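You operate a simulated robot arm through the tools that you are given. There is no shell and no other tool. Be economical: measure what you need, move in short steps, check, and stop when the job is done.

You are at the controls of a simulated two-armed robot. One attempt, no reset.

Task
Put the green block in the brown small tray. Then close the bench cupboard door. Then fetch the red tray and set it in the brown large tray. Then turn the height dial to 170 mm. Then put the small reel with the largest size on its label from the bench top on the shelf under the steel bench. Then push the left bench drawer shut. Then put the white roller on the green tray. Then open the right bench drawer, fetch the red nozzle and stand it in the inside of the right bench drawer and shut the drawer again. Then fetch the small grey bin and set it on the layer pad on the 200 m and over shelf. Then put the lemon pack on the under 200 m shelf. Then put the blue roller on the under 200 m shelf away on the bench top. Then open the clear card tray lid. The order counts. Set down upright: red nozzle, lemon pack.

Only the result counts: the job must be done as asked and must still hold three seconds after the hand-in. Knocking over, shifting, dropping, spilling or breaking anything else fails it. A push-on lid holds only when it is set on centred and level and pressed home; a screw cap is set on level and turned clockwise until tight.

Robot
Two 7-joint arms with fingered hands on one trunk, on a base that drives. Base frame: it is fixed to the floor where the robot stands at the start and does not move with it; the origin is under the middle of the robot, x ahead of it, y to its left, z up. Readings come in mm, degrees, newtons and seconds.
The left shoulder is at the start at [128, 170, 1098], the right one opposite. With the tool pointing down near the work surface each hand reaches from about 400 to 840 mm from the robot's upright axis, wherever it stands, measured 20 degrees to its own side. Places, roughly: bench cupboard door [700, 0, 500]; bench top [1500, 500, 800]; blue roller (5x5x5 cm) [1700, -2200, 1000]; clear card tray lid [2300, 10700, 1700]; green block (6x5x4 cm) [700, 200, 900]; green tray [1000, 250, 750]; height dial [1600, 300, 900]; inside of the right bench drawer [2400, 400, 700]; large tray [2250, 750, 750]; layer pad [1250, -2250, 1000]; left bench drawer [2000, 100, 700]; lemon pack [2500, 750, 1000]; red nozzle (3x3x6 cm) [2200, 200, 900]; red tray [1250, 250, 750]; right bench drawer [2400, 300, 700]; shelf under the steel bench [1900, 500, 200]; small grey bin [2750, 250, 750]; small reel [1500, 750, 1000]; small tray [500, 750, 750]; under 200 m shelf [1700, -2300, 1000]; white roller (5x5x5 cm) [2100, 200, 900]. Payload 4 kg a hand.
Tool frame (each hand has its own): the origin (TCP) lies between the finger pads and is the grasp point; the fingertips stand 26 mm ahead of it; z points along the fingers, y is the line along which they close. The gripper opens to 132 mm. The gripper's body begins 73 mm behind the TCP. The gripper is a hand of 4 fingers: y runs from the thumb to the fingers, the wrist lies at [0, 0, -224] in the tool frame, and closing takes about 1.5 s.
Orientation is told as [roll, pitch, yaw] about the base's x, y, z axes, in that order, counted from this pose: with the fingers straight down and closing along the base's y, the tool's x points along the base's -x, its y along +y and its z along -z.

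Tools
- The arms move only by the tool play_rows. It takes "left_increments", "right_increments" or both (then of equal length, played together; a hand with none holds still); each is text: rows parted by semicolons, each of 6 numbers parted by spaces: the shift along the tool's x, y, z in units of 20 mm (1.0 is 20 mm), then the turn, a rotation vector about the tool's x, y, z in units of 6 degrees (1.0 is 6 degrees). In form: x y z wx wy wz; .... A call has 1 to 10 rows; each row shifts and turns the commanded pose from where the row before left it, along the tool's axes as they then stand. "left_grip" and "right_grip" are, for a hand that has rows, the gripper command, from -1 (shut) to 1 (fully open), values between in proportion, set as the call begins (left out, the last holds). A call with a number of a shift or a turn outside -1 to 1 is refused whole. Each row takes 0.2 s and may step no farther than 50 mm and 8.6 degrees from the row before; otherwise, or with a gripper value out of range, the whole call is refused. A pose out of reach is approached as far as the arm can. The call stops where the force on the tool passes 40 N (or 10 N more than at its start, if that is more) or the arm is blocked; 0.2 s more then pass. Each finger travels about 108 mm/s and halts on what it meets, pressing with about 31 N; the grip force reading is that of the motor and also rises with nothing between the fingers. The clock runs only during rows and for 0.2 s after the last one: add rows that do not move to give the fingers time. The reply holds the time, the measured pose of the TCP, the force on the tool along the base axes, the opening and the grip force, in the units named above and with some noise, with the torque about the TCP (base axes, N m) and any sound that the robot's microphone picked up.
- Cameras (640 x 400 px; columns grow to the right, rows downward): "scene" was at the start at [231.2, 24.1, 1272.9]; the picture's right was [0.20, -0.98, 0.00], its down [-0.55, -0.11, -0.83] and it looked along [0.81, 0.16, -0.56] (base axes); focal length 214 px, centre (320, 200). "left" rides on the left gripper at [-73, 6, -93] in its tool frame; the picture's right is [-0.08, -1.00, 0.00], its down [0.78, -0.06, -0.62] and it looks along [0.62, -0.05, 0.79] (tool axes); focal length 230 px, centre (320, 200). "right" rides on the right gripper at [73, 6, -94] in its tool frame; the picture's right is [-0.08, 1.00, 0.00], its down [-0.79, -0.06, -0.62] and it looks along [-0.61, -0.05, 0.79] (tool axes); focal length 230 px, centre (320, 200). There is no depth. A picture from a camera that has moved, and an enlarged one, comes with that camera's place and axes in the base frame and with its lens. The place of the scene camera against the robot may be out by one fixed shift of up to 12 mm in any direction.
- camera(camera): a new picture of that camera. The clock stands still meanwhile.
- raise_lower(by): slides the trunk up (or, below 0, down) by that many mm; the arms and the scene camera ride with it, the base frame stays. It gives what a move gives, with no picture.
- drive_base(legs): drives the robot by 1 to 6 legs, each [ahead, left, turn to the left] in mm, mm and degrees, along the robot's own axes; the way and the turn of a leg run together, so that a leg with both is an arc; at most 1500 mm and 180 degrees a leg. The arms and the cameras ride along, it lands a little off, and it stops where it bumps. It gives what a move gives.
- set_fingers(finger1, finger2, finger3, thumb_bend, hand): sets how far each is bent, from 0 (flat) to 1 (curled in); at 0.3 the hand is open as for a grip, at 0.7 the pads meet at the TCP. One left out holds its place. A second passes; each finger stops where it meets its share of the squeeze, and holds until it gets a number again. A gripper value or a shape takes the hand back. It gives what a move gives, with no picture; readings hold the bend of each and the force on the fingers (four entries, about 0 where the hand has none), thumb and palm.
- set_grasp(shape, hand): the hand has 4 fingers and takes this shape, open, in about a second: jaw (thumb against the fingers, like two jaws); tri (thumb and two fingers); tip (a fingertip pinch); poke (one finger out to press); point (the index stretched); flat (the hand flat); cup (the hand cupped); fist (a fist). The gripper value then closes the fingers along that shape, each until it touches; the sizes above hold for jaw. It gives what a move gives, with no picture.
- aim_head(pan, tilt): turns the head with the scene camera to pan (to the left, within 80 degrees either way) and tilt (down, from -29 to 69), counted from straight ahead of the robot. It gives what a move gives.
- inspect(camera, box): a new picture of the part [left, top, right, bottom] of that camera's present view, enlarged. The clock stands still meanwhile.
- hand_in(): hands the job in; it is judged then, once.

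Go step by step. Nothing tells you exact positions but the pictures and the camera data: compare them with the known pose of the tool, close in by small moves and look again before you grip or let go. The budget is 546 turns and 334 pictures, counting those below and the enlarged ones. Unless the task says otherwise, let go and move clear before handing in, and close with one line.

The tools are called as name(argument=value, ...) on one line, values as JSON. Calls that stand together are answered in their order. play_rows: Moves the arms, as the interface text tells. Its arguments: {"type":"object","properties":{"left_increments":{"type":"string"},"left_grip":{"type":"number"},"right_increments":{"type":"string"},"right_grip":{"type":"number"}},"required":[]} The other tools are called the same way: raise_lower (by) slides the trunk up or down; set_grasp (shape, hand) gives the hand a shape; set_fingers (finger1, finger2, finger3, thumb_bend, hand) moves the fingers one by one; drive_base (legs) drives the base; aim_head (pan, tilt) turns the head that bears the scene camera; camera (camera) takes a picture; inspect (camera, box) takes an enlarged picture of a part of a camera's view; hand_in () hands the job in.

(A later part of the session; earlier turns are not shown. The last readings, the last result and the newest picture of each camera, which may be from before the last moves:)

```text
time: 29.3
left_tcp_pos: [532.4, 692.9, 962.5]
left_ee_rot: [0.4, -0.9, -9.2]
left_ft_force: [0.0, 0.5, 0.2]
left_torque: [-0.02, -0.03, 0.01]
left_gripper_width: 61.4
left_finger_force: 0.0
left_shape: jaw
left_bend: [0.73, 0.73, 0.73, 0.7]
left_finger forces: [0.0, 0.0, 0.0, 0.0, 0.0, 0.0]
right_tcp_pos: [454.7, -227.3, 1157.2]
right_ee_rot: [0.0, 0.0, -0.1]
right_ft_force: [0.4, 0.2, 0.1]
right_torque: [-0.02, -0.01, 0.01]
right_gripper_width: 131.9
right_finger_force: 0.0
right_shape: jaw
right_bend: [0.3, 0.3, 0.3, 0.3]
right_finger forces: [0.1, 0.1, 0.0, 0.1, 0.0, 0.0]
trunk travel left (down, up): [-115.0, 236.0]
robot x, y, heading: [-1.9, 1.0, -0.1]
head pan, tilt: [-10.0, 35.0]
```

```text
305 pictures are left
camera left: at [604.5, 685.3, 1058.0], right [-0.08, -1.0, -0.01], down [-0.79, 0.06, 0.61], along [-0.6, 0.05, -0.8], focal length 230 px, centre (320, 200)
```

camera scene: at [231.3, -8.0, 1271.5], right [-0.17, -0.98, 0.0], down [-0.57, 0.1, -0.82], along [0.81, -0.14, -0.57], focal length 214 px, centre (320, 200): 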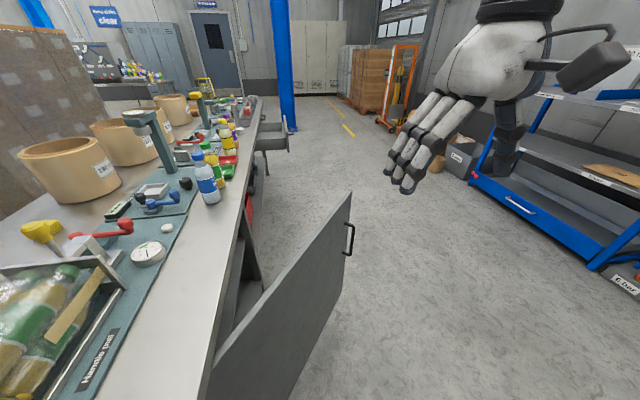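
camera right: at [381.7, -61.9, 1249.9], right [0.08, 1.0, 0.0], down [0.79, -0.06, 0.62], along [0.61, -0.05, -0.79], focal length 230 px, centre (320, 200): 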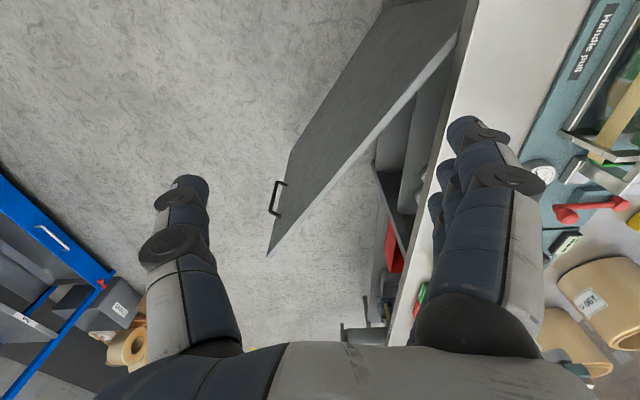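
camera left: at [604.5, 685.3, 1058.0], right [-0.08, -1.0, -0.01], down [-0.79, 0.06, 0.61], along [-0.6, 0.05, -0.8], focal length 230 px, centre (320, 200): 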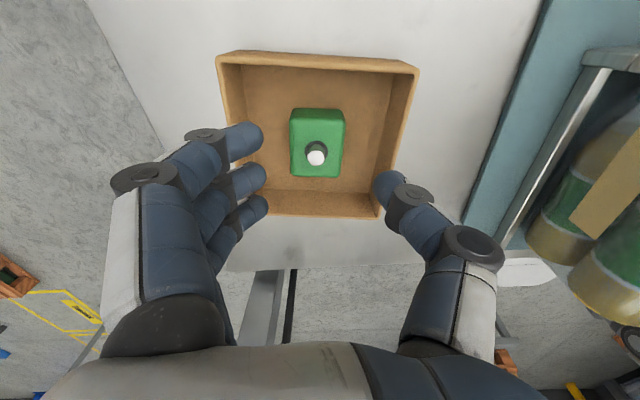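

Task 1 is done: the green block sits in the small tray. I'll raise and retract the left arm before dealing with the cupboard door.

play_rows(left_increments="0 0 -1 0 0 0;0 0 -1 0 0 0;0 0 -1 0 0 0;0 0 -1 0 0 0;0 0 -1 0 0 0;0 0 -1 0 0 0;0 0 -1 0 0 0;0.1 -1 -1 0 0 0;0.1 -1 -1 0 0 0;0.1 -1 -0.5 0 0 0")

play_rows(left_increments="0.1 -1 0 0 0 0;0.1 -1 0 0 0 0;0.1 -1 0 0 0 0;0.1 -1 0 0 0 0;0.1 -1 0 0 0 0;0.1 -1 0 0 0 0;0.1 -1 0 0 0 0;0.1 -1 0 0 0 0;0.1 -1 0 0 0 0;0.1 -1 0 0 0 0")

play_rows(left_increments="0.1 -1 0 0 0 0;0.1 -1 0 0 0 0;0.1 -1 0 0 0 0;0.1 -1 0 0 0 0;0.1 -1 0 0 0 0;0.1 -1 0 0 0 -0.3;0.1 -1 0 0 0 -0.3;0.1 -1 0 0 0 -0.3;0.1 -1 0 0 0 -0.3;0.1 -1 0 0 0 -0.3")

```text
time: 31.5
left_tcp_pos: [513.2, 631.7, 1152.4]
left_ee_rot: [0.4, -0.9, -9.3]
left_ft_force: [-0.8, -0.4, 0.9]
left_torque: [0.03, 0.0, 0.01]
left_gripper_width: 61.3
left_finger_force: 0.0
left_shape: jaw
left_bend: [0.73, 0.73, 0.73, 0.7]
left_finger forces: [0.0, 0.0, 0.1, 0.0, 0.0, 0.0]
right_tcp_pos: [454.8, -230.0, 1156.2]
right_ee_rot: [0.0, 0.0, -0.1]
right_ft_force: [-0.5, 0.0, 0.3]
right_torque: [0.0, -0.03, -0.01]
right_gripper_width: 131.9
right_finger_force: 0.1
right_shape: jaw
right_bend: [0.3, 0.3, 0.3, 0.3]
right_finger forces: [0.0, 0.0, 0.1, 0.0, 0.0, 0.0]
trunk travel left (down, up): [-115.0, 236.0]
robot x, y, heading: [2.5, -1.2, 0.1]
head pan, tilt: [-10.0, 35.0]
```

```text
time: 33.7
left_tcp_pos: [462.8, 437.2, 1149.9]
left_ee_rot: [0.5, -0.7, -9.2]
left_ft_force: [-0.4, 0.0, 0.3]
left_torque: [0.02, 0.02, 0.03]
left_gripper_width: 61.4
left_finger_force: 0.0
left_shape: jaw
left_bend: [0.73, 0.73, 0.73, 0.7]
left_finger forces: [0.1, 0.0, 0.1, 0.1, 0.0, 0.0]
right_tcp_pos: [455.5, -229.1, 1156.4]
right_ee_rot: [0.0, 0.0, 0.1]
right_ft_force: [0.2, -0.7, -0.3]
right_torque: [0.02, 0.02, -0.01]
right_gripper_width: 131.8
right_finger_force: 0.0
right_shape: jaw
right_bend: [0.3, 0.3, 0.3, 0.3]
right_finger forces: [0.1, 0.0, 0.0, 0.0, 0.1, 0.0]
trunk travel left (down, up): [-115.0, 236.0]
robot x, y, heading: [2.3, 0.5, 0.1]
head pan, tilt: [-10.0, 35.0]
```

```text
time: 35.9
left_tcp_pos: [499.6, 385.1, 1135.4]
left_ee_rot: [-3.0, -0.1, 1.9]
left_ft_force: [1.0, -0.8, 0.1]
left_torque: [-0.03, 0.02, -0.01]
left_gripper_width: 61.5
left_finger_force: 0.0
left_shape: jaw
left_bend: [0.73, 0.73, 0.73, 0.7]
left_finger forces: [0.0, 0.1, 0.1, 0.0, 0.1, 0.1]
left hand out of reach, approached as far as the arm can: row 2, 3, 4, 5, 6, 7, 8, 9, 10
right_tcp_pos: [455.5, -228.2, 1156.8]
right_ee_rot: [-0.1, 0.0, 0.1]
right_ft_force: [0.2, -0.5, 0.0]
right_torque: [0.01, -0.02, -0.01]
right_gripper_width: 131.9
right_finger_force: 0.1
right_shape: jaw
right_bend: [0.3, 0.3, 0.3, 0.3]
right_finger forces: [0.1, 0.0, 0.0, 0.0, 0.1, 0.0]
trunk travel left (down, up): [-115.0, 236.0]
robot x, y, heading: [-2.2, -0.2, 0.1]
head pan, tilt: [-10.0, 35.0]
```

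The arms are clear. I read the door as hinged at about (400, 163) and standing 38° open, with its free edge at about (964, -273). I'll drive around outside it and face the bench.

drive_base(legs=[[0, -650, 0], [650, 0, 0], [0, 0, 90]])

aim_head(pan=0, tilt=40)

camera(camera="scene")

```text
time: 49.0
left_tcp_pos: [261.0, -142.9, 1138.7]
left_ee_rot: [-3.2, -0.7, 91.9]
left_ft_force: [-0.3, -0.1, -0.5]
left_torque: [0.0, 0.0, -0.01]
left_gripper_width: 61.3
left_finger_force: 0.0
left_shape: jaw
left_bend: [0.73, 0.73, 0.73, 0.7]
left_finger forces: [0.0, 0.0, 0.0, 0.1, 0.0, 0.0]
right_tcp_pos: [875.4, -183.4, 1158.0]
right_ee_rot: [0.1, 0.0, 90.3]
right_ft_force: [-0.5, -0.1, -0.1]
right_torque: [-0.02, -0.02, -0.02]
right_gripper_width: 132.0
right_finger_force: 0.1
right_shape: jaw
right_bend: [0.3, 0.3, 0.3, 0.3]
right_finger forces: [0.0, 0.0, 0.0, 0.0, 0.0, 0.1]
trunk travel left (down, up): [-115.0, 236.0]
robot x, y, heading: [651.4, -641.1, 90.2]
head pan, tilt: [-10.0, 35.0]
```

```text
time: 49.7
left_tcp_pos: [261.6, -142.6, 1137.5]
left_ee_rot: [-3.6, -0.7, 92.1]
left_ft_force: [0.4, -0.5, 0.1]
left_torque: [-0.01, -0.01, 0.0]
left_gripper_width: 61.2
left_finger_force: 0.0
left_shape: jaw
left_bend: [0.73, 0.73, 0.73, 0.7]
left_finger forces: [0.0, 0.0, 0.1, 0.0, 0.0, 0.0]
right_tcp_pos: [875.4, -184.1, 1156.9]
right_ee_rot: [0.0, -0.1, 90.3]
right_ft_force: [-0.2, 0.0, 0.0]
right_torque: [0.01, -0.01, -0.02]
right_gripper_width: 131.8
right_finger_force: 0.1
right_shape: jaw
right_bend: [0.3, 0.3, 0.3, 0.3]
right_finger forces: [0.0, 0.0, 0.0, 0.0, 0.0, 0.1]
trunk travel left (down, up): [-115.0, 236.0]
robot x, y, heading: [650.5, -638.4, 90.4]
head pan, tilt: [0.0, 40.0]
```

```text
304 pictures are left
camera scene: at [640.9, -397.0, 1264.1], right [1.0, 0.01, 0.0], down [0.0, -0.64, -0.77], along [0.0, 0.77, -0.64], focal length 214 px, centre (320, 200)
```

scene: 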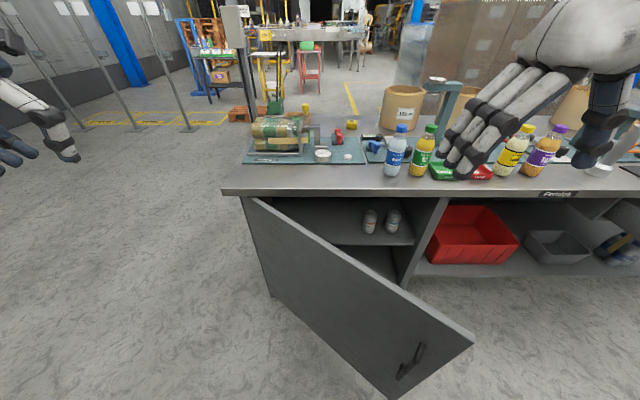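

The door lies as estimated: hinge at about (384, 159), top at about z 815. I'll back up 210 mm, make a fist with the right hand, and tilt it forward to push the door's outer face.

drive_base(legs=[[-230, 0, 0]])

set_grasp(hand="right", shape="fist")

raise_lower(by=-100)

play_rows(right_increments="0 0 1 0 0 0;0 0 1 0 0 0;-0.5 0 1 0 -1 0;-0.7 0 1 0 -1 0;-0.8 0 1 0 -1 0;-0.8 0 1 0 -1 0;-0.8 0 0.8 0 -1 0;-0.8 0 0.6 0 -1 0;-0.8 0 0.4 0 -1 0;-0.8 0 0.2 0 -1 0")

camera(camera="scene")

```text
time: 51.5
left_tcp_pos: [262.1, -372.7, 1136.6]
left_ee_rot: [-3.6, -0.7, 92.3]
left_ft_force: [0.5, 0.2, -0.1]
left_torque: [0.03, 0.02, 0.03]
left_gripper_width: 61.3
left_finger_force: 0.1
left_shape: jaw
left_bend: [0.73, 0.73, 0.73, 0.7]
left_finger forces: [0.0, 0.0, 0.0, 0.1, 0.1, 0.0]
right_tcp_pos: [875.2, -411.4, 1157.2]
right_ee_rot: [0.0, 0.0, 90.5]
right_ft_force: [-0.1, -0.5, 0.0]
right_torque: [0.01, -0.03, -0.03]
right_gripper_width: 131.6
right_finger_force: 0.0
right_shape: jaw
right_bend: [0.3, 0.3, 0.3, 0.3]
right_finger forces: [0.1, 0.1, 0.0, 0.0, 0.0, 0.1]
trunk travel left (down, up): [-115.0, 236.0]
robot x, y, heading: [652.1, -865.7, 90.5]
head pan, tilt: [0.0, 40.0]
```

```text
time: 52.4
left_tcp_pos: [259.6, -372.0, 1136.3]
left_ee_rot: [-3.7, -0.7, 92.1]
left_ft_force: [-0.2, -0.7, -0.3]
left_torque: [0.0, 0.01, 0.01]
left_gripper_width: 61.4
left_finger_force: 0.1
left_shape: jaw
left_bend: [0.73, 0.73, 0.73, 0.7]
left_finger forces: [0.0, 0.0, 0.0, 0.0, 0.0, 0.1]
right_tcp_pos: [875.5, -411.9, 1157.7]
right_ee_rot: [0.0, 0.0, 90.6]
right_ft_force: [-0.3, 0.8, 1.1]
right_torque: [-0.01, -0.02, 0.01]
right_gripper_width: 0.0
right_finger_force: 0.0
right_shape: fist
right_bend: [1.0, 1.0, 0.99, 0.54]
right_finger forces: [0.0, 0.0, 0.0, 0.1, 0.0, 0.0]
trunk travel left (down, up): [-115.0, 236.0]
robot x, y, heading: [650.6, -870.0, 90.2]
head pan, tilt: [0.0, 40.0]
```

```text
time: 53.7
left_tcp_pos: [247.4, -324.3, 933.4]
left_ee_rot: [-5.4, 14.2, 94.3]
left_ft_force: [-0.1, -0.7, -0.4]
left_torque: [0.05, 0.06, -0.02]
left_gripper_width: 61.4
left_finger_force: 0.1
left_shape: jaw
left_bend: [0.73, 0.73, 0.73, 0.7]
left_finger forces: [0.1, 0.0, 0.0, 0.1, 0.0, 0.0]
right_tcp_pos: [875.7, -414.7, 1059.7]
right_ee_rot: [0.0, -0.3, 90.3]
right_ft_force: [-0.4, 0.7, 0.6]
right_torque: [0.02, 0.03, 0.02]
right_gripper_width: 0.0
right_finger_force: 0.1
right_shape: fist
right_bend: [1.0, 1.0, 0.98, 0.54]
right_finger forces: [0.0, 0.0, 0.1, 0.0, 0.0, 0.1]
trunk travel left (down, up): [-15.0, 336.0]
robot x, y, heading: [654.3, -869.1, 90.5]
head pan, tilt: [0.0, 40.0]
```

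```text
time: 55.9
left_tcp_pos: [247.9, -322.5, 933.2]
left_ee_rot: [-5.6, 14.5, 94.2]
left_ft_force: [0.9, 0.0, -0.3]
left_torque: [0.01, -0.01, -0.03]
left_gripper_width: 61.3
left_finger_force: 0.1
left_shape: jaw
left_bend: [0.73, 0.73, 0.73, 0.7]
left_finger forces: [0.0, 0.0, 0.1, 0.0, 0.0, 0.0]
right_tcp_pos: [874.8, -262.2, 953.5]
right_ee_rot: [0.1, -47.9, 90.4]
right_ft_force: [-0.3, 0.3, -0.5]
right_torque: [-0.03, 0.01, 0.0]
right_gripper_width: 0.0
right_finger_force: 0.1
right_shape: fist
right_bend: [0.99, 1.0, 0.98, 0.54]
right_finger forces: [0.1, 0.0, 0.0, 0.1, 0.0, 0.0]
right hand out of reach, approached as far as the arm can: row 9, 10
trunk travel left (down, up): [-15.0, 336.0]
robot x, y, heading: [652.2, -870.8, 90.7]
head pan, tilt: [0.0, 40.0]
```

```text
303 pictures are left
camera scene: at [641.2, -520.0, 1144.1], right [1.0, 0.01, 0.0], down [0.01, -0.64, -0.77], along [-0.01, 0.77, -0.64], focal length 214 px, centre (320, 200)
```

scene: 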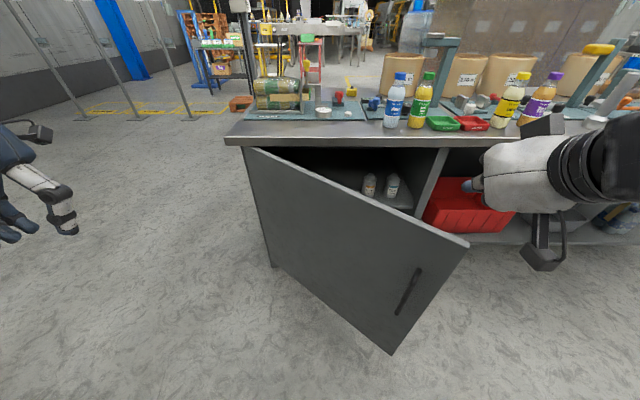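

The fist is tilted above the door's outer side. I'll lower it and move back so it stays in front of the outer face.

play_rows(right_increments="1 0.3 0.2 0 0 0;1 0.3 0.2 0 0 0;1 0.3 0.3 0 0 0;1 0.3 0.3 0 0 0;1 0.3 0.4 0 0 0;1 0.3 0.4 0 0 0;1 0.3 0.4 0 0 0;1 0.3 0.4 0 0 0;1 0.3 0.4 0 0 0;1 0.3 0.4 0 0 0")

camera(camera="scene")

```text
time: 58.1
left_tcp_pos: [247.0, -322.5, 931.8]
left_ee_rot: [-5.5, 14.5, 94.1]
left_ft_force: [-0.2, -0.1, -0.7]
left_torque: [0.01, -0.02, -0.02]
left_gripper_width: 61.5
left_finger_force: 0.1
left_shape: jaw
left_bend: [0.73, 0.73, 0.73, 0.7]
left_finger forces: [0.1, 0.0, 0.1, 0.0, 0.0, 0.1]
right_tcp_pos: [797.1, -260.1, 775.9]
right_ee_rot: [-0.1, -48.0, 90.5]
right_ft_force: [0.6, -0.4, -0.2]
right_torque: [0.04, 0.01, -0.01]
right_gripper_width: 0.0
right_finger_force: 0.0
right_shape: fist
right_bend: [0.99, 1.0, 0.98, 0.54]
right_finger forces: [0.0, 0.0, 0.0, 0.1, 0.1, 0.1]
right hand out of reach, approached as far as the arm can: row 1, 2, 3, 4, 5, 6, 7, 8, 10
trunk travel left (down, up): [-15.0, 336.0]
robot x, y, heading: [653.0, -872.2, 90.5]
head pan, tilt: [0.0, 40.0]
```

```text
302 pictures are left
camera scene: at [641.0, -519.7, 1144.0], right [1.0, 0.01, 0.0], down [0.01, -0.64, -0.77], along [-0.01, 0.77, -0.64], focal length 214 px, centre (320, 200)
```

scene: 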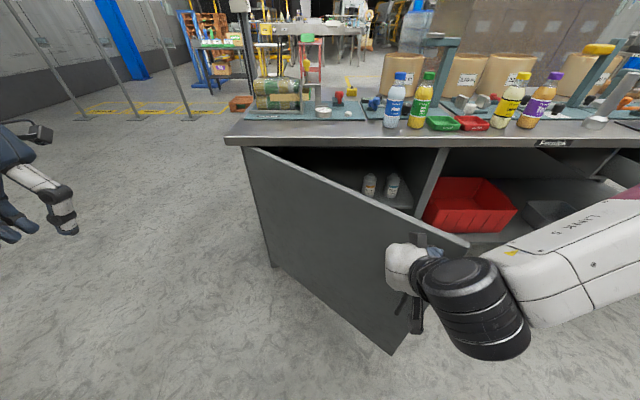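

The fist is in front of the door's outer face. I'll push toward the bench along the closing arc.

play_rows(right_increments="-0.45 -0.3 0.94 0 0 0;-0.45 -0.3 0.94 0 0 0;-0.45 -0.3 0.94 0 0 0;-0.45 -0.3 0.94 0 0 0;-0.45 -0.3 0.94 0 0 0;-0.6 -0.3 0.8 0 0 0;-0.6 -0.3 0.8 0 0 0;-0.6 -0.3 0.8 0 0 0;-0.6 -0.3 0.8 0 0 0;-0.6 -0.3 0.8 0 0 0")

camera(camera="scene")

```text
time: 60.3
left_tcp_pos: [247.8, -324.0, 932.2]
left_ee_rot: [-5.5, 14.5, 94.2]
left_ft_force: [0.6, -0.5, -0.7]
left_torque: [0.01, 0.02, 0.0]
left_gripper_width: 61.4
left_finger_force: 0.1
left_shape: jaw
left_bend: [0.73, 0.73, 0.73, 0.7]
left_finger forces: [0.0, 0.0, 0.0, 0.0, 0.0, 0.1]
right_tcp_pos: [856.8, -59.2, 739.9]
right_ee_rot: [-0.1, -48.0, 90.6]
right_ft_force: [-0.3, 0.0, 0.1]
right_torque: [-0.01, -0.01, 0.02]
right_gripper_width: 0.0
right_finger_force: 0.0
right_shape: fist
right_bend: [0.99, 1.0, 0.98, 0.54]
right_finger forces: [0.0, 0.1, 0.0, 0.0, 0.0, 0.0]
trunk travel left (down, up): [-15.0, 336.0]
robot x, y, heading: [649.8, -867.2, 90.6]
head pan, tilt: [0.0, 40.0]
```

```text
301 pictures are left
camera scene: at [641.1, -519.9, 1144.1], right [1.0, 0.01, 0.0], down [0.01, -0.64, -0.77], along [-0.01, 0.77, -0.64], focal length 214 px, centre (320, 200)
```

scene: 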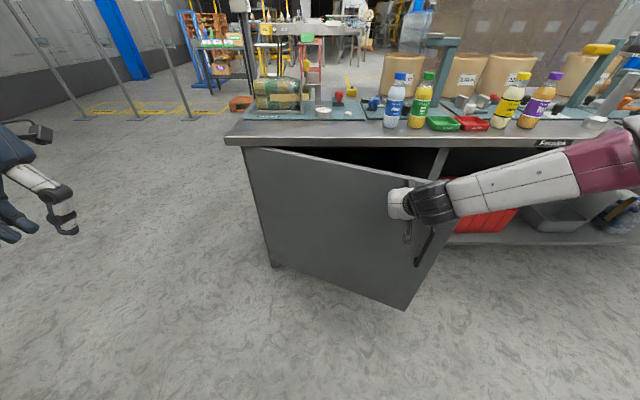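

The door is following easily. I'll keep pushing.

play_rows(right_increments="-0.67 -0.2 0.74 0 0 0;-0.67 -0.2 0.74 0 0 0;-0.67 -0.2 0.74 0 0 0;-0.67 -0.2 0.74 0 0 0;-0.67 -0.1 0.74 0 0 0;-0.67 -0.1 0.74 0 0 0;-0.67 0 0.74 0 0 0;-0.67 0 0.74 0 0 0")

camera(camera="scene")

```text
time: 62.1
left_tcp_pos: [248.3, -323.8, 932.2]
left_ee_rot: [-5.5, 14.5, 94.1]
left_ft_force: [0.3, 0.9, 0.3]
left_torque: [0.0, 0.05, -0.01]
left_gripper_width: 61.3
left_finger_force: 0.2
left_shape: jaw
left_bend: [0.73, 0.73, 0.73, 0.7]
left_finger forces: [0.0, 0.0, 0.0, 0.0, 0.0, 0.0]
right_tcp_pos: [876.2, 99.9, 739.8]
right_ee_rot: [-0.1, -48.0, 90.6]
right_ft_force: [1.4, 0.4, -0.4]
right_torque: [-0.01, 0.0, -0.03]
right_gripper_width: 0.0
right_finger_force: 0.1
right_shape: fist
right_bend: [0.98, 1.0, 0.98, 0.54]
right_finger forces: [0.0, 0.1, 0.0, 0.1, 0.0, 0.1]
trunk travel left (down, up): [-15.0, 336.0]
robot x, y, heading: [652.0, -870.1, 90.4]
head pan, tilt: [0.0, 40.0]
```

```text
300 pictures are left
camera scene: at [641.3, -519.7, 1144.0], right [1.0, 0.01, 0.0], down [0.01, -0.64, -0.77], along [-0.01, 0.77, -0.64], focal length 214 px, centre (320, 200)
```

scene: 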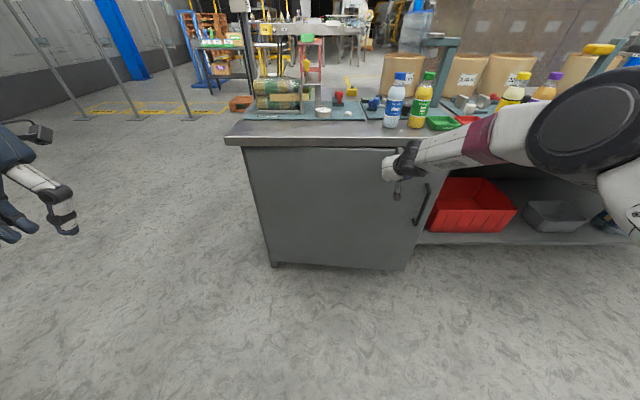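

The door is almost shut. I'll push until I feel the stop.

play_rows(right_increments="-0.34 0 0.37 0 0 0;-0.34 0 0.37 0 0 0;-0.34 0 0.37 0 0 0;-0.34 0 0.37 0 0 0;-0.34 0 0.37 0 0 0;-0.34 0 0.37 0 0 0;-0.34 0 0.37 0 0 0")

inspect(camera="scene", box=[220, 90, 540, 290])

```text
time: 63.7
left_tcp_pos: [247.1, -322.5, 930.6]
left_ee_rot: [-5.4, 14.5, 94.1]
left_ft_force: [-0.2, -0.1, 0.1]
left_torque: [0.0, 0.03, -0.02]
left_gripper_width: 61.5
left_finger_force: 0.0
left_shape: jaw
left_bend: [0.73, 0.73, 0.73, 0.7]
left_finger forces: [0.0, 0.0, 0.0, 0.0, 0.1, 0.0]
right_tcp_pos: [874.5, 148.7, 741.0]
right_ee_rot: [0.2, -48.0, 90.4]
right_ft_force: [0.9, 0.4, 0.1]
right_torque: [-0.01, 0.02, 0.01]
right_gripper_width: 0.2
right_finger_force: 0.0
right_shape: fist
right_bend: [0.98, 1.0, 0.98, 0.54]
right_finger forces: [0.0, 0.0, 0.0, 0.1, 0.0, 0.0]
right hand out of reach, approached as far as the arm can: row 6, 7
trunk travel left (down, up): [-15.0, 336.0]
robot x, y, heading: [648.5, -870.4, 90.3]
head pan, tilt: [0.0, 40.0]
```

```text
2.00 times, centred on (380, 190) of scene
camera zoom: at [641.2, -520.0, 1144.1], right [1.0, 0.01, 0.0], down [0.01, -0.64, -0.77], along [-0.01, 0.77, -0.64], focal length 429 px, centre (200, 220)
```

zoom: 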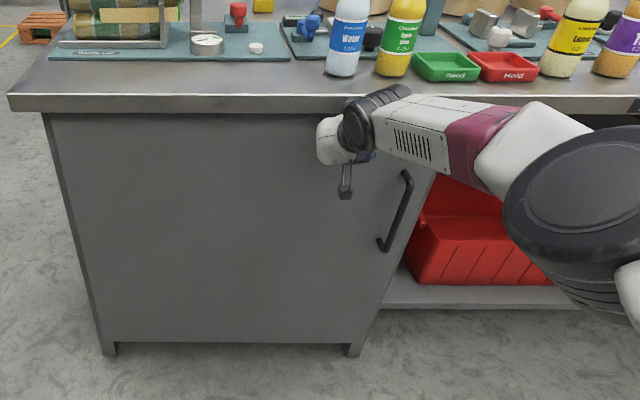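

The door is nearly shut, but the arm is at its reach limit. I'll pull the fist back, drive 130 mm closer and press home.

play_rows(right_increments="0.67 0 -0.74 0 0 0;0.67 0 -0.74 0 0 0;0.67 0 -0.74 0 0 0;0.67 0 -0.74 0 0 0;0.67 0 -0.74 0 0 0;0.67 0 -0.74 0 0 0;0.67 0 -0.74 0 0 0;0.67 0 -0.74 0 0 0")

drive_base(legs=[[130, 0, 0]])

play_rows(right_increments="-0.34 0 0.37 0 0 0;-0.34 0 0.37 0 0 0;-0.34 0 0.37 0 0 0;-0.34 0 0.37 0 0 0;-0.34 0 0.37 0 0 0;-0.34 0 0.37 0 0 0;-0.34 0 0.37 0 0 0;-0.34 0 0.37 0 0 0;-0.34 0 0.37 0 0 0;-0.34 0 0.37 0 0 0")

camera(camera="scene")

```text
time: 65.5
left_tcp_pos: [247.0, -322.2, 932.1]
left_ee_rot: [-5.5, 14.4, 94.0]
left_ft_force: [-0.7, 0.4, 0.1]
left_torque: [0.01, -0.01, -0.02]
left_gripper_width: 61.7
left_finger_force: 0.1
left_shape: jaw
left_bend: [0.73, 0.73, 0.73, 0.7]
left_finger forces: [0.0, 0.0, 0.0, 0.1, 0.1, 0.0]
right_tcp_pos: [899.1, -13.3, 734.1]
right_ee_rot: [1.4, -47.7, 87.3]
right_ft_force: [0.8, -0.2, 0.5]
right_torque: [0.01, 0.0, 0.0]
right_gripper_width: 0.0
right_finger_force: 0.1
right_shape: fist
right_bend: [0.98, 1.0, 0.98, 0.54]
right_finger forces: [0.0, 0.0, 0.0, 0.0, 0.0, 0.1]
trunk travel left (down, up): [-15.0, 336.0]
robot x, y, heading: [648.8, -869.7, 90.5]
head pan, tilt: [0.0, 40.0]
```

```text
time: 66.8
left_tcp_pos: [246.5, -192.9, 932.3]
left_ee_rot: [-5.5, 14.5, 94.2]
left_ft_force: [0.3, -0.6, -0.3]
left_torque: [-0.02, 0.02, -0.02]
left_gripper_width: 61.2
left_finger_force: 0.0
left_shape: jaw
left_bend: [0.73, 0.73, 0.73, 0.7]
left_finger forces: [0.0, 0.0, 0.0, 0.0, 0.0, 0.0]
right_tcp_pos: [894.5, 120.6, 738.2]
right_ee_rot: [1.8, -48.0, 87.2]
right_ft_force: [0.0, 0.3, -0.9]
right_torque: [-0.03, 0.02, -0.02]
right_gripper_width: 0.0
right_finger_force: 0.0
right_shape: fist
right_bend: [0.98, 1.0, 0.98, 0.54]
right_finger forces: [0.1, 0.1, 0.0, 0.1, 0.1, 0.0]
trunk travel left (down, up): [-15.0, 336.0]
robot x, y, heading: [654.2, -741.0, 90.5]
head pan, tilt: [0.0, 40.0]
```

```text
time: 68.0
left_tcp_pos: [245.2, -195.9, 932.0]
left_ee_rot: [-5.9, 14.3, 94.3]
left_ft_force: [-0.2, 0.2, -0.6]
left_torque: [0.01, 0.04, 0.02]
left_gripper_width: 61.6
left_finger_force: 0.0
left_shape: jaw
left_bend: [0.73, 0.73, 0.73, 0.7]
left_finger forces: [0.0, 0.0, 0.1, 0.1, 0.0, 0.0]
right_tcp_pos: [902.6, 162.0, 735.0]
right_ee_rot: [1.1, -47.1, 87.2]
right_ft_force: [0.3, -17.4, 1.3]
right_torque: [-0.08, 0.06, 0.0]
right_gripper_width: 0.0
right_finger_force: 0.0
right_shape: fist
right_bend: [0.98, 1.0, 0.98, 0.6]
right_finger forces: [0.0, 0.0, 0.0, 0.1, 16.7, 0.0]
trunk travel left (down, up): [-15.0, 336.0]
robot x, y, heading: [651.4, -741.0, 90.4]
head pan, tilt: [0.0, 40.0]
stopped in row 6 (right hand): the force on the tool passed its limit at 47 N (the readings are from after the stop); the commanded pose is now the measured one
```

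```text
298 pictures are left
camera scene: at [640.7, -392.0, 1144.7], right [1.0, 0.01, 0.0], down [0.0, -0.64, -0.77], along [0.0, 0.77, -0.64], focal length 214 px, centre (320, 200)
```

scene: 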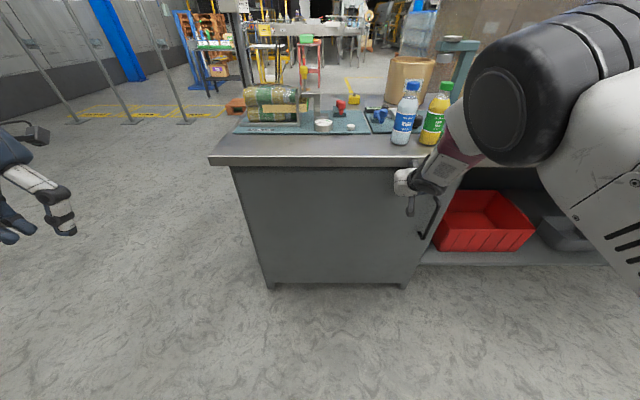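

The push met a firm stop, so the door is shut. I'll retract the fist, untilt it, and raise the trunk.

play_rows(right_increments="0.67 0 -0.74 0 0 0;0.67 0 -0.74 0 0 0;0.67 0 -0.74 0 0 0;0.67 0 -0.74 0 0 0;0.67 0 -0.74 0 0 0;0.67 0 -0.74 0 0 0;0.67 0 -0.74 0 0 0;0.67 0 -0.74 0 0 0")

drive_base(legs=[[-250, 0, 0]])

raise_lower(by=200)

play_rows(right_increments="-0.8 0 -0.8 0 1 0;-0.8 0 -0.8 0 1 0;-0.8 0 -0.8 0 1 0;-0.8 0 -0.8 0 1 0;-0.7 0 -0.9 0 1 0;-0.6 0 -0.9 0 1 0;-0.5 0 -1 0 1 0;-0.4 0 -1 0 1 0")

set_grasp(hand="right", shape="jaw")

camera(camera="scene")

```text
time: 70.0
left_tcp_pos: [245.0, -193.4, 930.4]
left_ee_rot: [-5.9, 14.4, 94.3]
left_ft_force: [0.3, -0.2, 0.0]
left_torque: [-0.03, 0.03, 0.02]
left_gripper_width: 61.4
left_finger_force: 0.1
left_shape: jaw
left_bend: [0.73, 0.73, 0.73, 0.7]
left_finger forces: [0.0, 0.0, 0.0, 0.0, 0.0, 0.1]
right_tcp_pos: [922.6, 0.5, 728.8]
right_ee_rot: [4.9, -46.1, 80.3]
right_ft_force: [0.7, 0.0, 0.2]
right_torque: [-0.02, 0.01, 0.03]
right_gripper_width: 0.0
right_finger_force: 0.1
right_shape: fist
right_bend: [0.98, 1.0, 0.98, 0.54]
right_finger forces: [0.0, 0.0, 0.1, 0.1, 0.0, 0.0]
trunk travel left (down, up): [-15.0, 336.0]
robot x, y, heading: [649.6, -741.2, 90.1]
head pan, tilt: [0.0, 40.0]
stopped in row 8 (right hand): the arm was blocked; the commanded pose is now the measured one
```

```text
time: 71.8
left_tcp_pos: [245.7, -444.1, 930.1]
left_ee_rot: [-5.8, 14.5, 94.4]
left_ft_force: [0.1, 0.0, 0.7]
left_torque: [0.02, -0.01, -0.02]
left_gripper_width: 61.4
left_finger_force: 0.0
left_shape: jaw
left_bend: [0.73, 0.73, 0.73, 0.7]
left_finger forces: [0.1, 0.0, 0.1, 0.0, 0.0, 0.0]
right_tcp_pos: [921.2, -247.9, 729.8]
right_ee_rot: [4.9, -46.3, 80.5]
right_ft_force: [-0.1, 0.4, 0.0]
right_torque: [0.0, -0.03, 0.0]
right_gripper_width: 0.0
right_finger_force: 0.0
right_shape: fist
right_bend: [0.98, 1.0, 0.98, 0.54]
right_finger forces: [0.0, 0.0, 0.0, 0.1, 0.1, 0.0]
trunk travel left (down, up): [-15.0, 336.0]
robot x, y, heading: [652.0, -986.9, 90.5]
head pan, tilt: [0.0, 40.0]
```

```text
time: 74.0
left_tcp_pos: [246.8, -442.5, 1130.6]
left_ee_rot: [-6.0, 14.6, 94.5]
left_ft_force: [-0.2, -0.2, 0.2]
left_torque: [-0.03, 0.03, 0.03]
left_gripper_width: 61.4
left_finger_force: 0.1
left_shape: jaw
left_bend: [0.73, 0.73, 0.73, 0.7]
left_finger forces: [0.0, 0.1, 0.0, 0.0, 0.0, 0.0]
right_tcp_pos: [920.8, -248.5, 928.8]
right_ee_rot: [4.9, -46.1, 80.5]
right_ft_force: [-0.2, -0.4, -1.1]
right_torque: [-0.02, 0.01, 0.02]
right_gripper_width: 0.1
right_finger_force: 0.0
right_shape: fist
right_bend: [0.98, 1.0, 0.98, 0.54]
right_finger forces: [0.0, 0.0, 0.0, 0.0, 0.0, 0.1]
trunk travel left (down, up): [-215.0, 136.0]
robot x, y, heading: [647.5, -988.4, 90.5]
head pan, tilt: [0.0, 40.0]
```

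```text
time: 75.8
left_tcp_pos: [247.0, -444.2, 1130.4]
left_ee_rot: [-5.9, 14.5, 94.4]
left_ft_force: [-1.0, -0.6, -0.4]
left_torque: [-0.01, -0.01, 0.0]
left_gripper_width: 61.4
left_finger_force: 0.0
left_shape: jaw
left_bend: [0.73, 0.73, 0.73, 0.7]
left_finger forces: [0.0, 0.0, 0.0, 0.0, 0.1, 0.0]
right_tcp_pos: [922.8, -258.6, 1088.4]
right_ee_rot: [3.4, -1.4, 83.9]
right_ft_force: [-0.7, 0.1, -0.3]
right_torque: [0.0, -0.02, -0.02]
right_gripper_width: 0.1
right_finger_force: 0.0
right_shape: fist
right_bend: [0.98, 1.0, 0.98, 0.54]
right_finger forces: [0.0, 0.0, 0.0, 0.0, 0.1, 0.0]
right hand out of reach, approached as far as the arm can: row 7, 8
trunk travel left (down, up): [-215.0, 136.0]
robot x, y, heading: [651.3, -985.5, 90.4]
head pan, tilt: [0.0, 40.0]
```

```text
time: 76.7
left_tcp_pos: [246.3, -443.0, 1129.5]
left_ee_rot: [-6.0, 14.5, 94.4]
left_ft_force: [0.1, 0.0, 0.4]
left_torque: [0.02, -0.01, 0.02]
left_gripper_width: 61.2
left_finger_force: 0.1
left_shape: jaw
left_bend: [0.73, 0.73, 0.73, 0.7]
left_finger forces: [0.0, 0.1, 0.0, 0.1, 0.0, 0.1]
right_tcp_pos: [924.0, -257.6, 1086.0]
right_ee_rot: [3.4, -1.4, 83.9]
right_ft_force: [-0.6, 0.1, -0.1]
right_torque: [-0.02, 0.01, 0.0]
right_gripper_width: 132.0
right_finger_force: 0.0
right_shape: jaw
right_bend: [0.3, 0.3, 0.3, 0.3]
right_finger forces: [0.0, 0.0, 0.0, 0.0, 0.1, 0.0]
trunk travel left (down, up): [-215.0, 136.0]
robot x, y, heading: [655.3, -986.7, 90.5]
head pan, tilt: [0.0, 40.0]
```

```text
297 pictures are left
camera scene: at [643.5, -829.3, 1370.4], right [1.0, 0.01, 0.0], down [0.01, -0.64, -0.77], along [-0.01, 0.77, -0.64], focal length 214 px, centre (320, 200)
```

scene: 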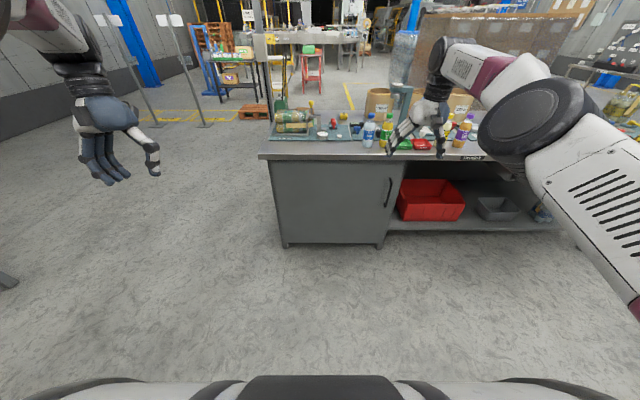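

The door is closed. I'll shift right along the bench to survey the rest of it.

drive_base(legs=[[0, -850, 0]])

aim_head(pan=0, tilt=25)

inspect(camera="scene", box=[180, 80, 460, 260])

camera(camera="scene")

```text
time: 84.6
left_tcp_pos: [1100.4, -436.3, 1131.5]
left_ee_rot: [-5.9, 14.6, 94.3]
left_ft_force: [-0.7, 0.0, 0.3]
left_torque: [-0.02, 0.04, -0.01]
left_gripper_width: 61.1
left_finger_force: 0.1
left_shape: jaw
left_bend: [0.73, 0.73, 0.73, 0.7]
left_finger forces: [0.1, 0.0, 0.0, 0.0, 0.1, 0.2]
right_tcp_pos: [1779.5, -252.2, 1087.8]
right_ee_rot: [3.4, -1.4, 83.7]
right_ft_force: [-0.9, -0.2, -0.6]
right_torque: [0.01, -0.02, 0.04]
right_gripper_width: 131.9
right_finger_force: 0.1
right_shape: jaw
right_bend: [0.3, 0.3, 0.3, 0.3]
right_finger forces: [0.0, 0.0, 0.0, 0.0, 0.0, 0.1]
trunk travel left (down, up): [-215.0, 136.0]
robot x, y, heading: [1504.6, -982.4, 90.4]
head pan, tilt: [0.0, 40.0]
```

```text
time: 85.3
left_tcp_pos: [1101.1, -437.2, 1131.4]
left_ee_rot: [-5.9, 14.4, 94.4]
left_ft_force: [0.3, -0.4, -0.6]
left_torque: [0.02, -0.02, 0.0]
left_gripper_width: 61.4
left_finger_force: 0.0
left_shape: jaw
left_bend: [0.73, 0.73, 0.73, 0.7]
left_finger forces: [0.0, 0.0, 0.1, 0.1, 0.0, 0.1]
right_tcp_pos: [1777.8, -251.9, 1087.3]
right_ee_rot: [3.3, -1.3, 83.9]
right_ft_force: [0.2, 0.1, -0.4]
right_torque: [-0.01, -0.01, 0.0]
right_gripper_width: 131.9
right_finger_force: 0.1
right_shape: jaw
right_bend: [0.3, 0.3, 0.3, 0.3]
right_finger forces: [0.0, 0.0, 0.1, 0.0, 0.0, 0.1]
trunk travel left (down, up): [-215.0, 136.0]
robot x, y, heading: [1502.3, -980.7, 90.5]
head pan, tilt: [0.0, 25.0]
```

```text
2.22 times, centred on (320, 170) of scene
camera zoom: at [1496.7, -815.7, 1393.6], right [1.0, 0.01, 0.0], down [0.0, -0.42, -0.91], along [-0.01, 0.91, -0.42], focal length 477 px, centre (320, 267)
```

zoom: 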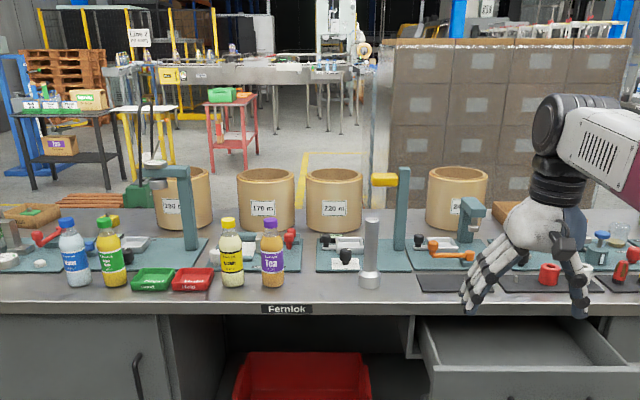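

```text
295 pictures are left
camera scene: at [1496.7, -815.7, 1393.6], right [1.0, 0.01, 0.0], down [0.0, -0.42, -0.91], along [-0.01, 0.91, -0.42], focal length 214 px, centre (320, 200)
```

scene: 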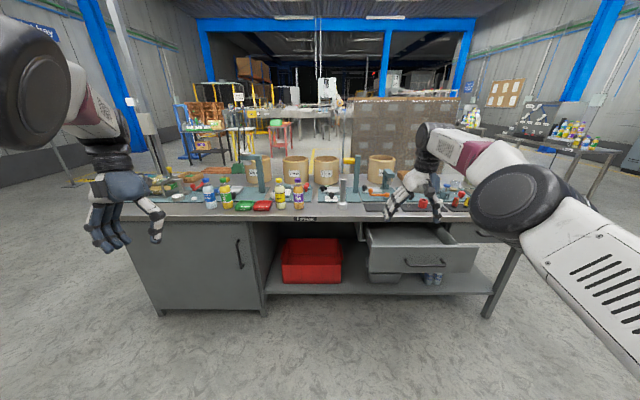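

Four reels stand on the bench. I'll zoom in on their labels and on the trays.

inspect(camera="scene", box=[230, 140, 350, 215])

inspect(camera="scene", box=[330, 140, 450, 215])

inspect(camera="scene", box=[140, 150, 260, 225])

```text
5.33 times, centred on (290, 178) of scene
camera zoom: at [1496.7, -815.7, 1393.6], right [1.0, 0.01, 0.0], down [0.0, -0.42, -0.91], along [-0.01, 0.91, -0.42], focal length 1144 px, centre (480, 320)
```

zoom: 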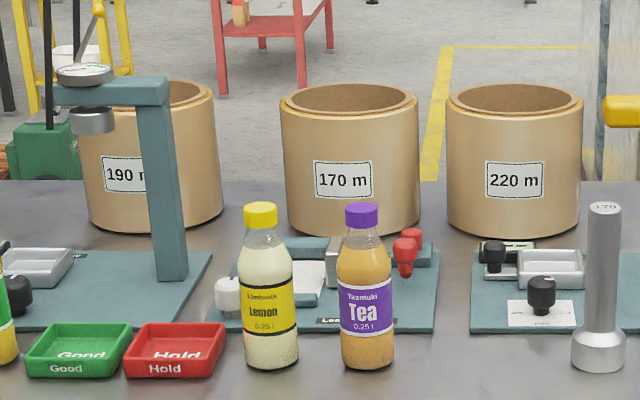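

```text
5.33 times, centred on (390, 178) of scene
camera zoom: at [1496.7, -815.7, 1393.6], right [1.0, 0.01, 0.0], down [0.0, -0.42, -0.91], along [-0.01, 0.91, -0.42], focal length 1144 px, centre (-53, 320)
```

zoom: 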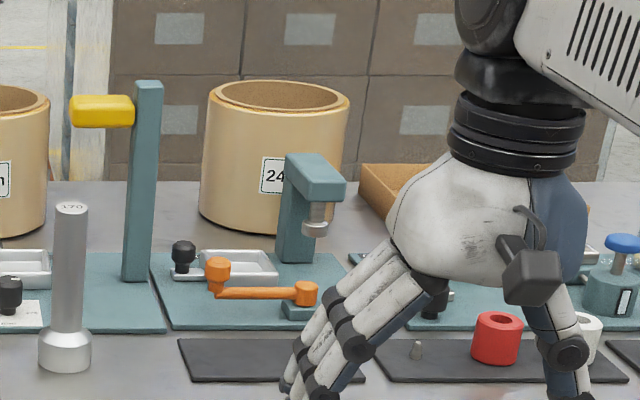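

```text
5.33 times, centred on (200, 188) of scene
camera zoom: at [1496.7, -815.7, 1393.6], right [1.0, 0.01, 0.0], down [0.0, -0.42, -0.91], along [-0.01, 0.91, -0.42], focal length 1144 px, centre (960, 267)
```

zoom: 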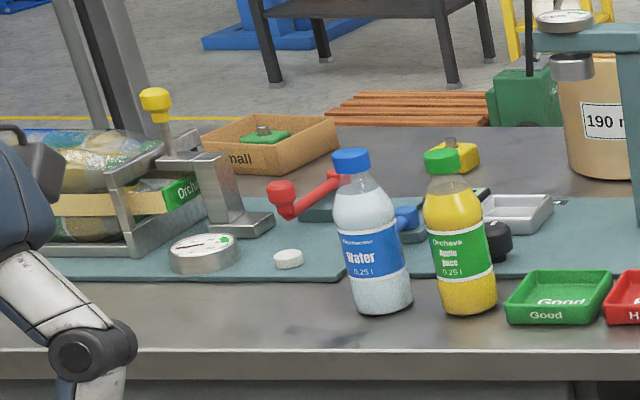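

Reels read 190, 170, 220 and 24x m, with the last partly hidden. I'll move further right to survey the right end of the bench, the large tray and the fourth reel.

drive_base(legs=[[0, -950, 0]])

camera(camera="scene")

inspect(camera="scene", box=[180, 120, 320, 220])

inspect(camera="scene", box=[270, 120, 410, 220])

```text
time: 93.9
left_tcp_pos: [2038.5, -430.5, 1131.3]
left_ee_rot: [-5.9, 14.5, 94.4]
left_ft_force: [-0.8, 0.0, 0.0]
left_torque: [0.01, 0.03, -0.04]
left_gripper_width: 61.6
left_finger_force: 0.0
left_shape: jaw
left_bend: [0.73, 0.73, 0.73, 0.7]
left_finger forces: [0.0, 0.1, 0.1, 0.0, 0.0, 0.1]
right_tcp_pos: [2716.3, -244.6, 1087.6]
right_ee_rot: [3.3, -1.3, 83.9]
right_ft_force: [0.0, 0.5, -0.1]
right_torque: [0.01, 0.02, -0.01]
right_gripper_width: 132.1
right_finger_force: 0.1
right_shape: jaw
right_bend: [0.3, 0.3, 0.3, 0.3]
right_finger forces: [0.0, 0.1, 0.0, 0.0, 0.0, 0.0]
trunk travel left (down, up): [-215.0, 136.0]
robot x, y, heading: [2442.4, -971.2, 90.6]
head pan, tilt: [0.0, 25.0]
```

```text
291 pictures are left
camera scene: at [2435.3, -808.9, 1393.7], right [1.0, 0.01, 0.0], down [0.0, -0.42, -0.91], along [-0.01, 0.91, -0.42], focal length 214 px, centre (320, 200)
```

scene: 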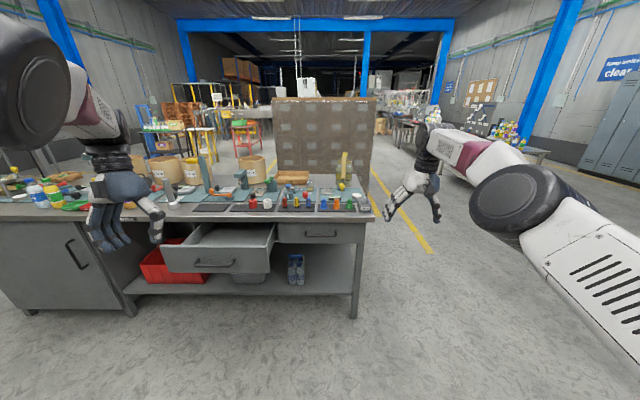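

```text
4.00 times, centred on (250, 170) of scene
camera zoom: at [2435.3, -808.9, 1393.7], right [1.0, 0.01, 0.0], down [0.0, -0.42, -0.91], along [-0.01, 0.91, -0.42], focal length 858 px, centre (600, 320)
```

zoom: 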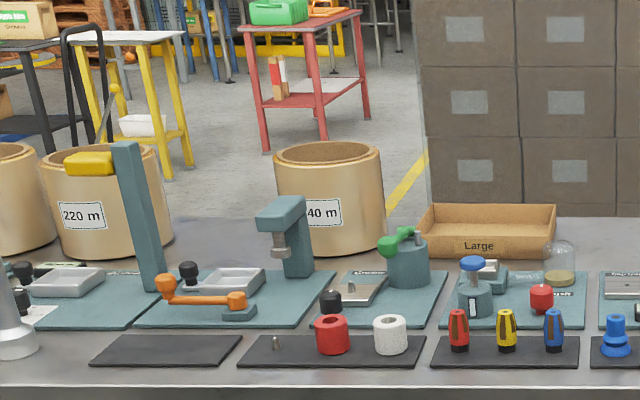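

```text
4.00 times, centred on (340, 170) of scene
camera zoom: at [2435.3, -808.9, 1393.7], right [1.0, 0.01, 0.0], down [0.0, -0.42, -0.91], along [-0.01, 0.91, -0.42], focal length 858 px, centre (240, 320)
```

zoom: 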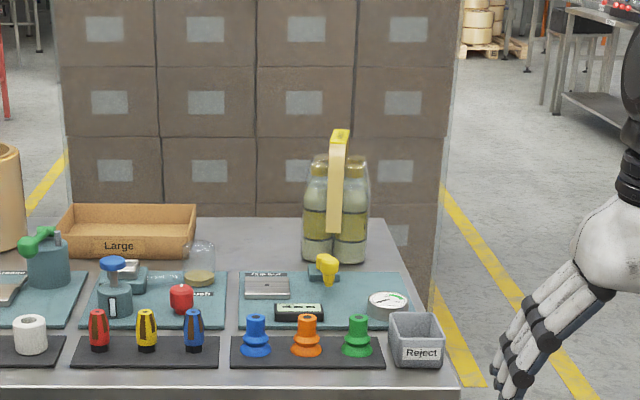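

The survey is clear. The reel reading 240 m is at about (1940, 740), the large tray at about (2214, 712), the rollers, nozzles and Reject bin are in front, and the lemon pack is back right. I'll look down to judge my base footprint.

aim_head(pan=0, tilt=69)

camera(camera="scene")

```text
time: 95.0
left_tcp_pos: [2037.8, -431.2, 1130.9]
left_ee_rot: [-5.9, 14.5, 94.4]
left_ft_force: [-0.5, 0.4, -0.1]
left_torque: [-0.03, -0.05, -0.03]
left_gripper_width: 61.2
left_finger_force: 0.0
left_shape: jaw
left_bend: [0.73, 0.73, 0.73, 0.7]
left_finger forces: [0.0, 0.1, 0.0, 0.0, 0.0, 0.0]
right_tcp_pos: [2716.5, -245.2, 1086.3]
right_ee_rot: [3.4, -1.4, 83.8]
right_ft_force: [-0.5, -0.1, -0.1]
right_torque: [0.02, -0.02, 0.01]
right_gripper_width: 131.7
right_finger_force: 0.0
right_shape: jaw
right_bend: [0.3, 0.3, 0.3, 0.3]
right_finger forces: [0.0, 0.0, 0.0, 0.0, 0.0, 0.0]
trunk travel left (down, up): [-215.0, 136.0]
robot x, y, heading: [2445.1, -980.6, 90.6]
head pan, tilt: [0.0, 68.8]
```

```text
288 pictures are left
camera scene: at [2435.5, -845.1, 1334.3], right [1.0, 0.01, 0.0], down [0.01, -0.93, -0.36], along [0.0, 0.36, -0.93], focal length 214 px, centre (320, 200)
```

scene: 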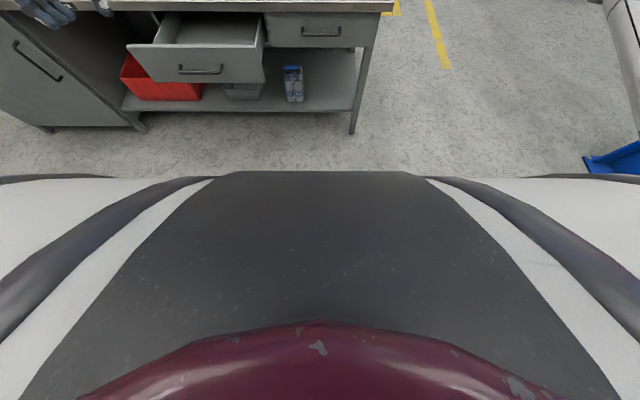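

I'll now go for the red "Hold" tray at about (1170, 245), driving to face it with the left hand.

drive_base(legs=[[0, 1145, -0.6], [400, 0, 0]])

aim_head(pan=12, tilt=45)

camera(camera="scene")

camera(camera="left")

```text
time: 107.4
left_tcp_pos: [902.2, -34.1, 1129.9]
left_ee_rot: [-5.9, 14.5, 94.2]
left_ft_force: [-0.1, 1.3, 0.9]
left_torque: [0.01, 0.0, 0.02]
left_gripper_width: 61.6
left_finger_force: 0.1
left_shape: jaw
left_bend: [0.73, 0.73, 0.73, 0.7]
left_finger forces: [0.0, 0.1, 0.1, 0.1, 0.1, 0.0]
right_tcp_pos: [1580.0, 148.4, 1085.4]
right_ee_rot: [3.3, -1.4, 83.6]
right_ft_force: [0.5, -0.3, -0.4]
right_torque: [-0.01, 0.0, 0.02]
right_gripper_width: 131.9
right_finger_force: 0.0
right_shape: jaw
right_bend: [0.3, 0.3, 0.3, 0.3]
right_finger forces: [0.0, 0.0, 0.0, 0.2, 0.0, 0.0]
trunk travel left (down, up): [-215.0, 136.0]
robot x, y, heading: [1300.3, -580.2, 90.3]
head pan, tilt: [0.0, 68.8]
```

```text
time: 108.3
left_tcp_pos: [900.9, -34.2, 1130.2]
left_ee_rot: [-5.9, 14.6, 94.1]
left_ft_force: [-1.1, 0.5, 0.4]
left_torque: [0.0, -0.02, 0.0]
left_gripper_width: 61.7
left_finger_force: 0.1
left_shape: jaw
left_bend: [0.73, 0.73, 0.73, 0.7]
left_finger forces: [0.0, 0.1, 0.0, 0.0, 0.0, 0.1]
right_tcp_pos: [1580.5, 148.1, 1087.2]
right_ee_rot: [3.4, -1.3, 83.5]
right_ft_force: [-0.6, -0.3, -0.4]
right_torque: [0.01, 0.02, -0.01]
right_gripper_width: 131.9
right_finger_force: 0.0
right_shape: jaw
right_bend: [0.3, 0.3, 0.3, 0.3]
right_finger forces: [0.0, 0.0, 0.1, 0.1, 0.0, 0.0]
trunk travel left (down, up): [-215.0, 136.0]
robot x, y, heading: [1305.9, -583.8, 90.2]
head pan, tilt: [12.0, 45.0]
```

```text
287 pictures are left
camera scene: at [1279.6, -427.7, 1363.0], right [0.98, 0.21, 0.0], down [0.15, -0.69, -0.71], along [-0.15, 0.69, -0.71], focal length 214 px, centre (320, 200)
```

scene: 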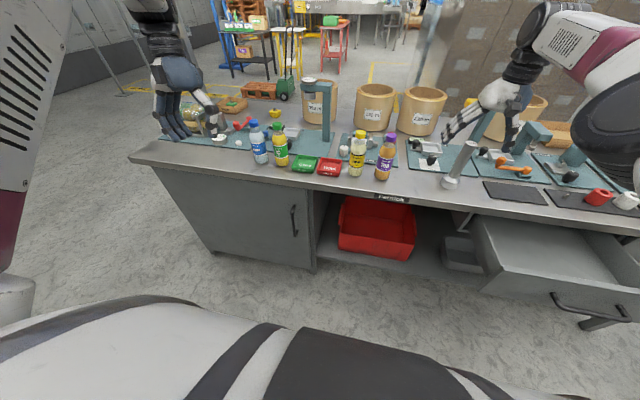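

```text
286 pictures are left
camera left: at [880.1, 58.3, 1202.8], right [0.98, 0.17, 0.08], down [0.04, -0.6, 0.8], along [0.18, -0.78, -0.6], focal length 230 px, centre (320, 200)
```

left: 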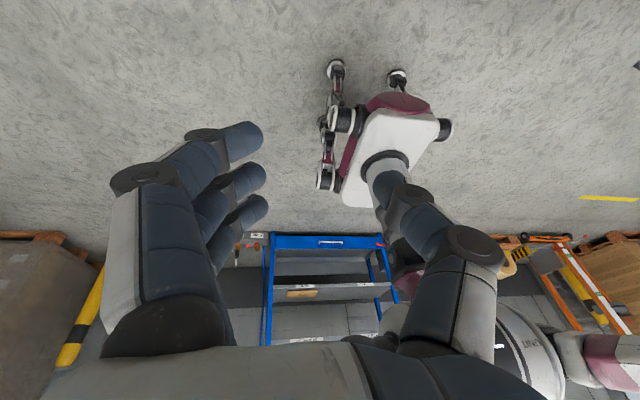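

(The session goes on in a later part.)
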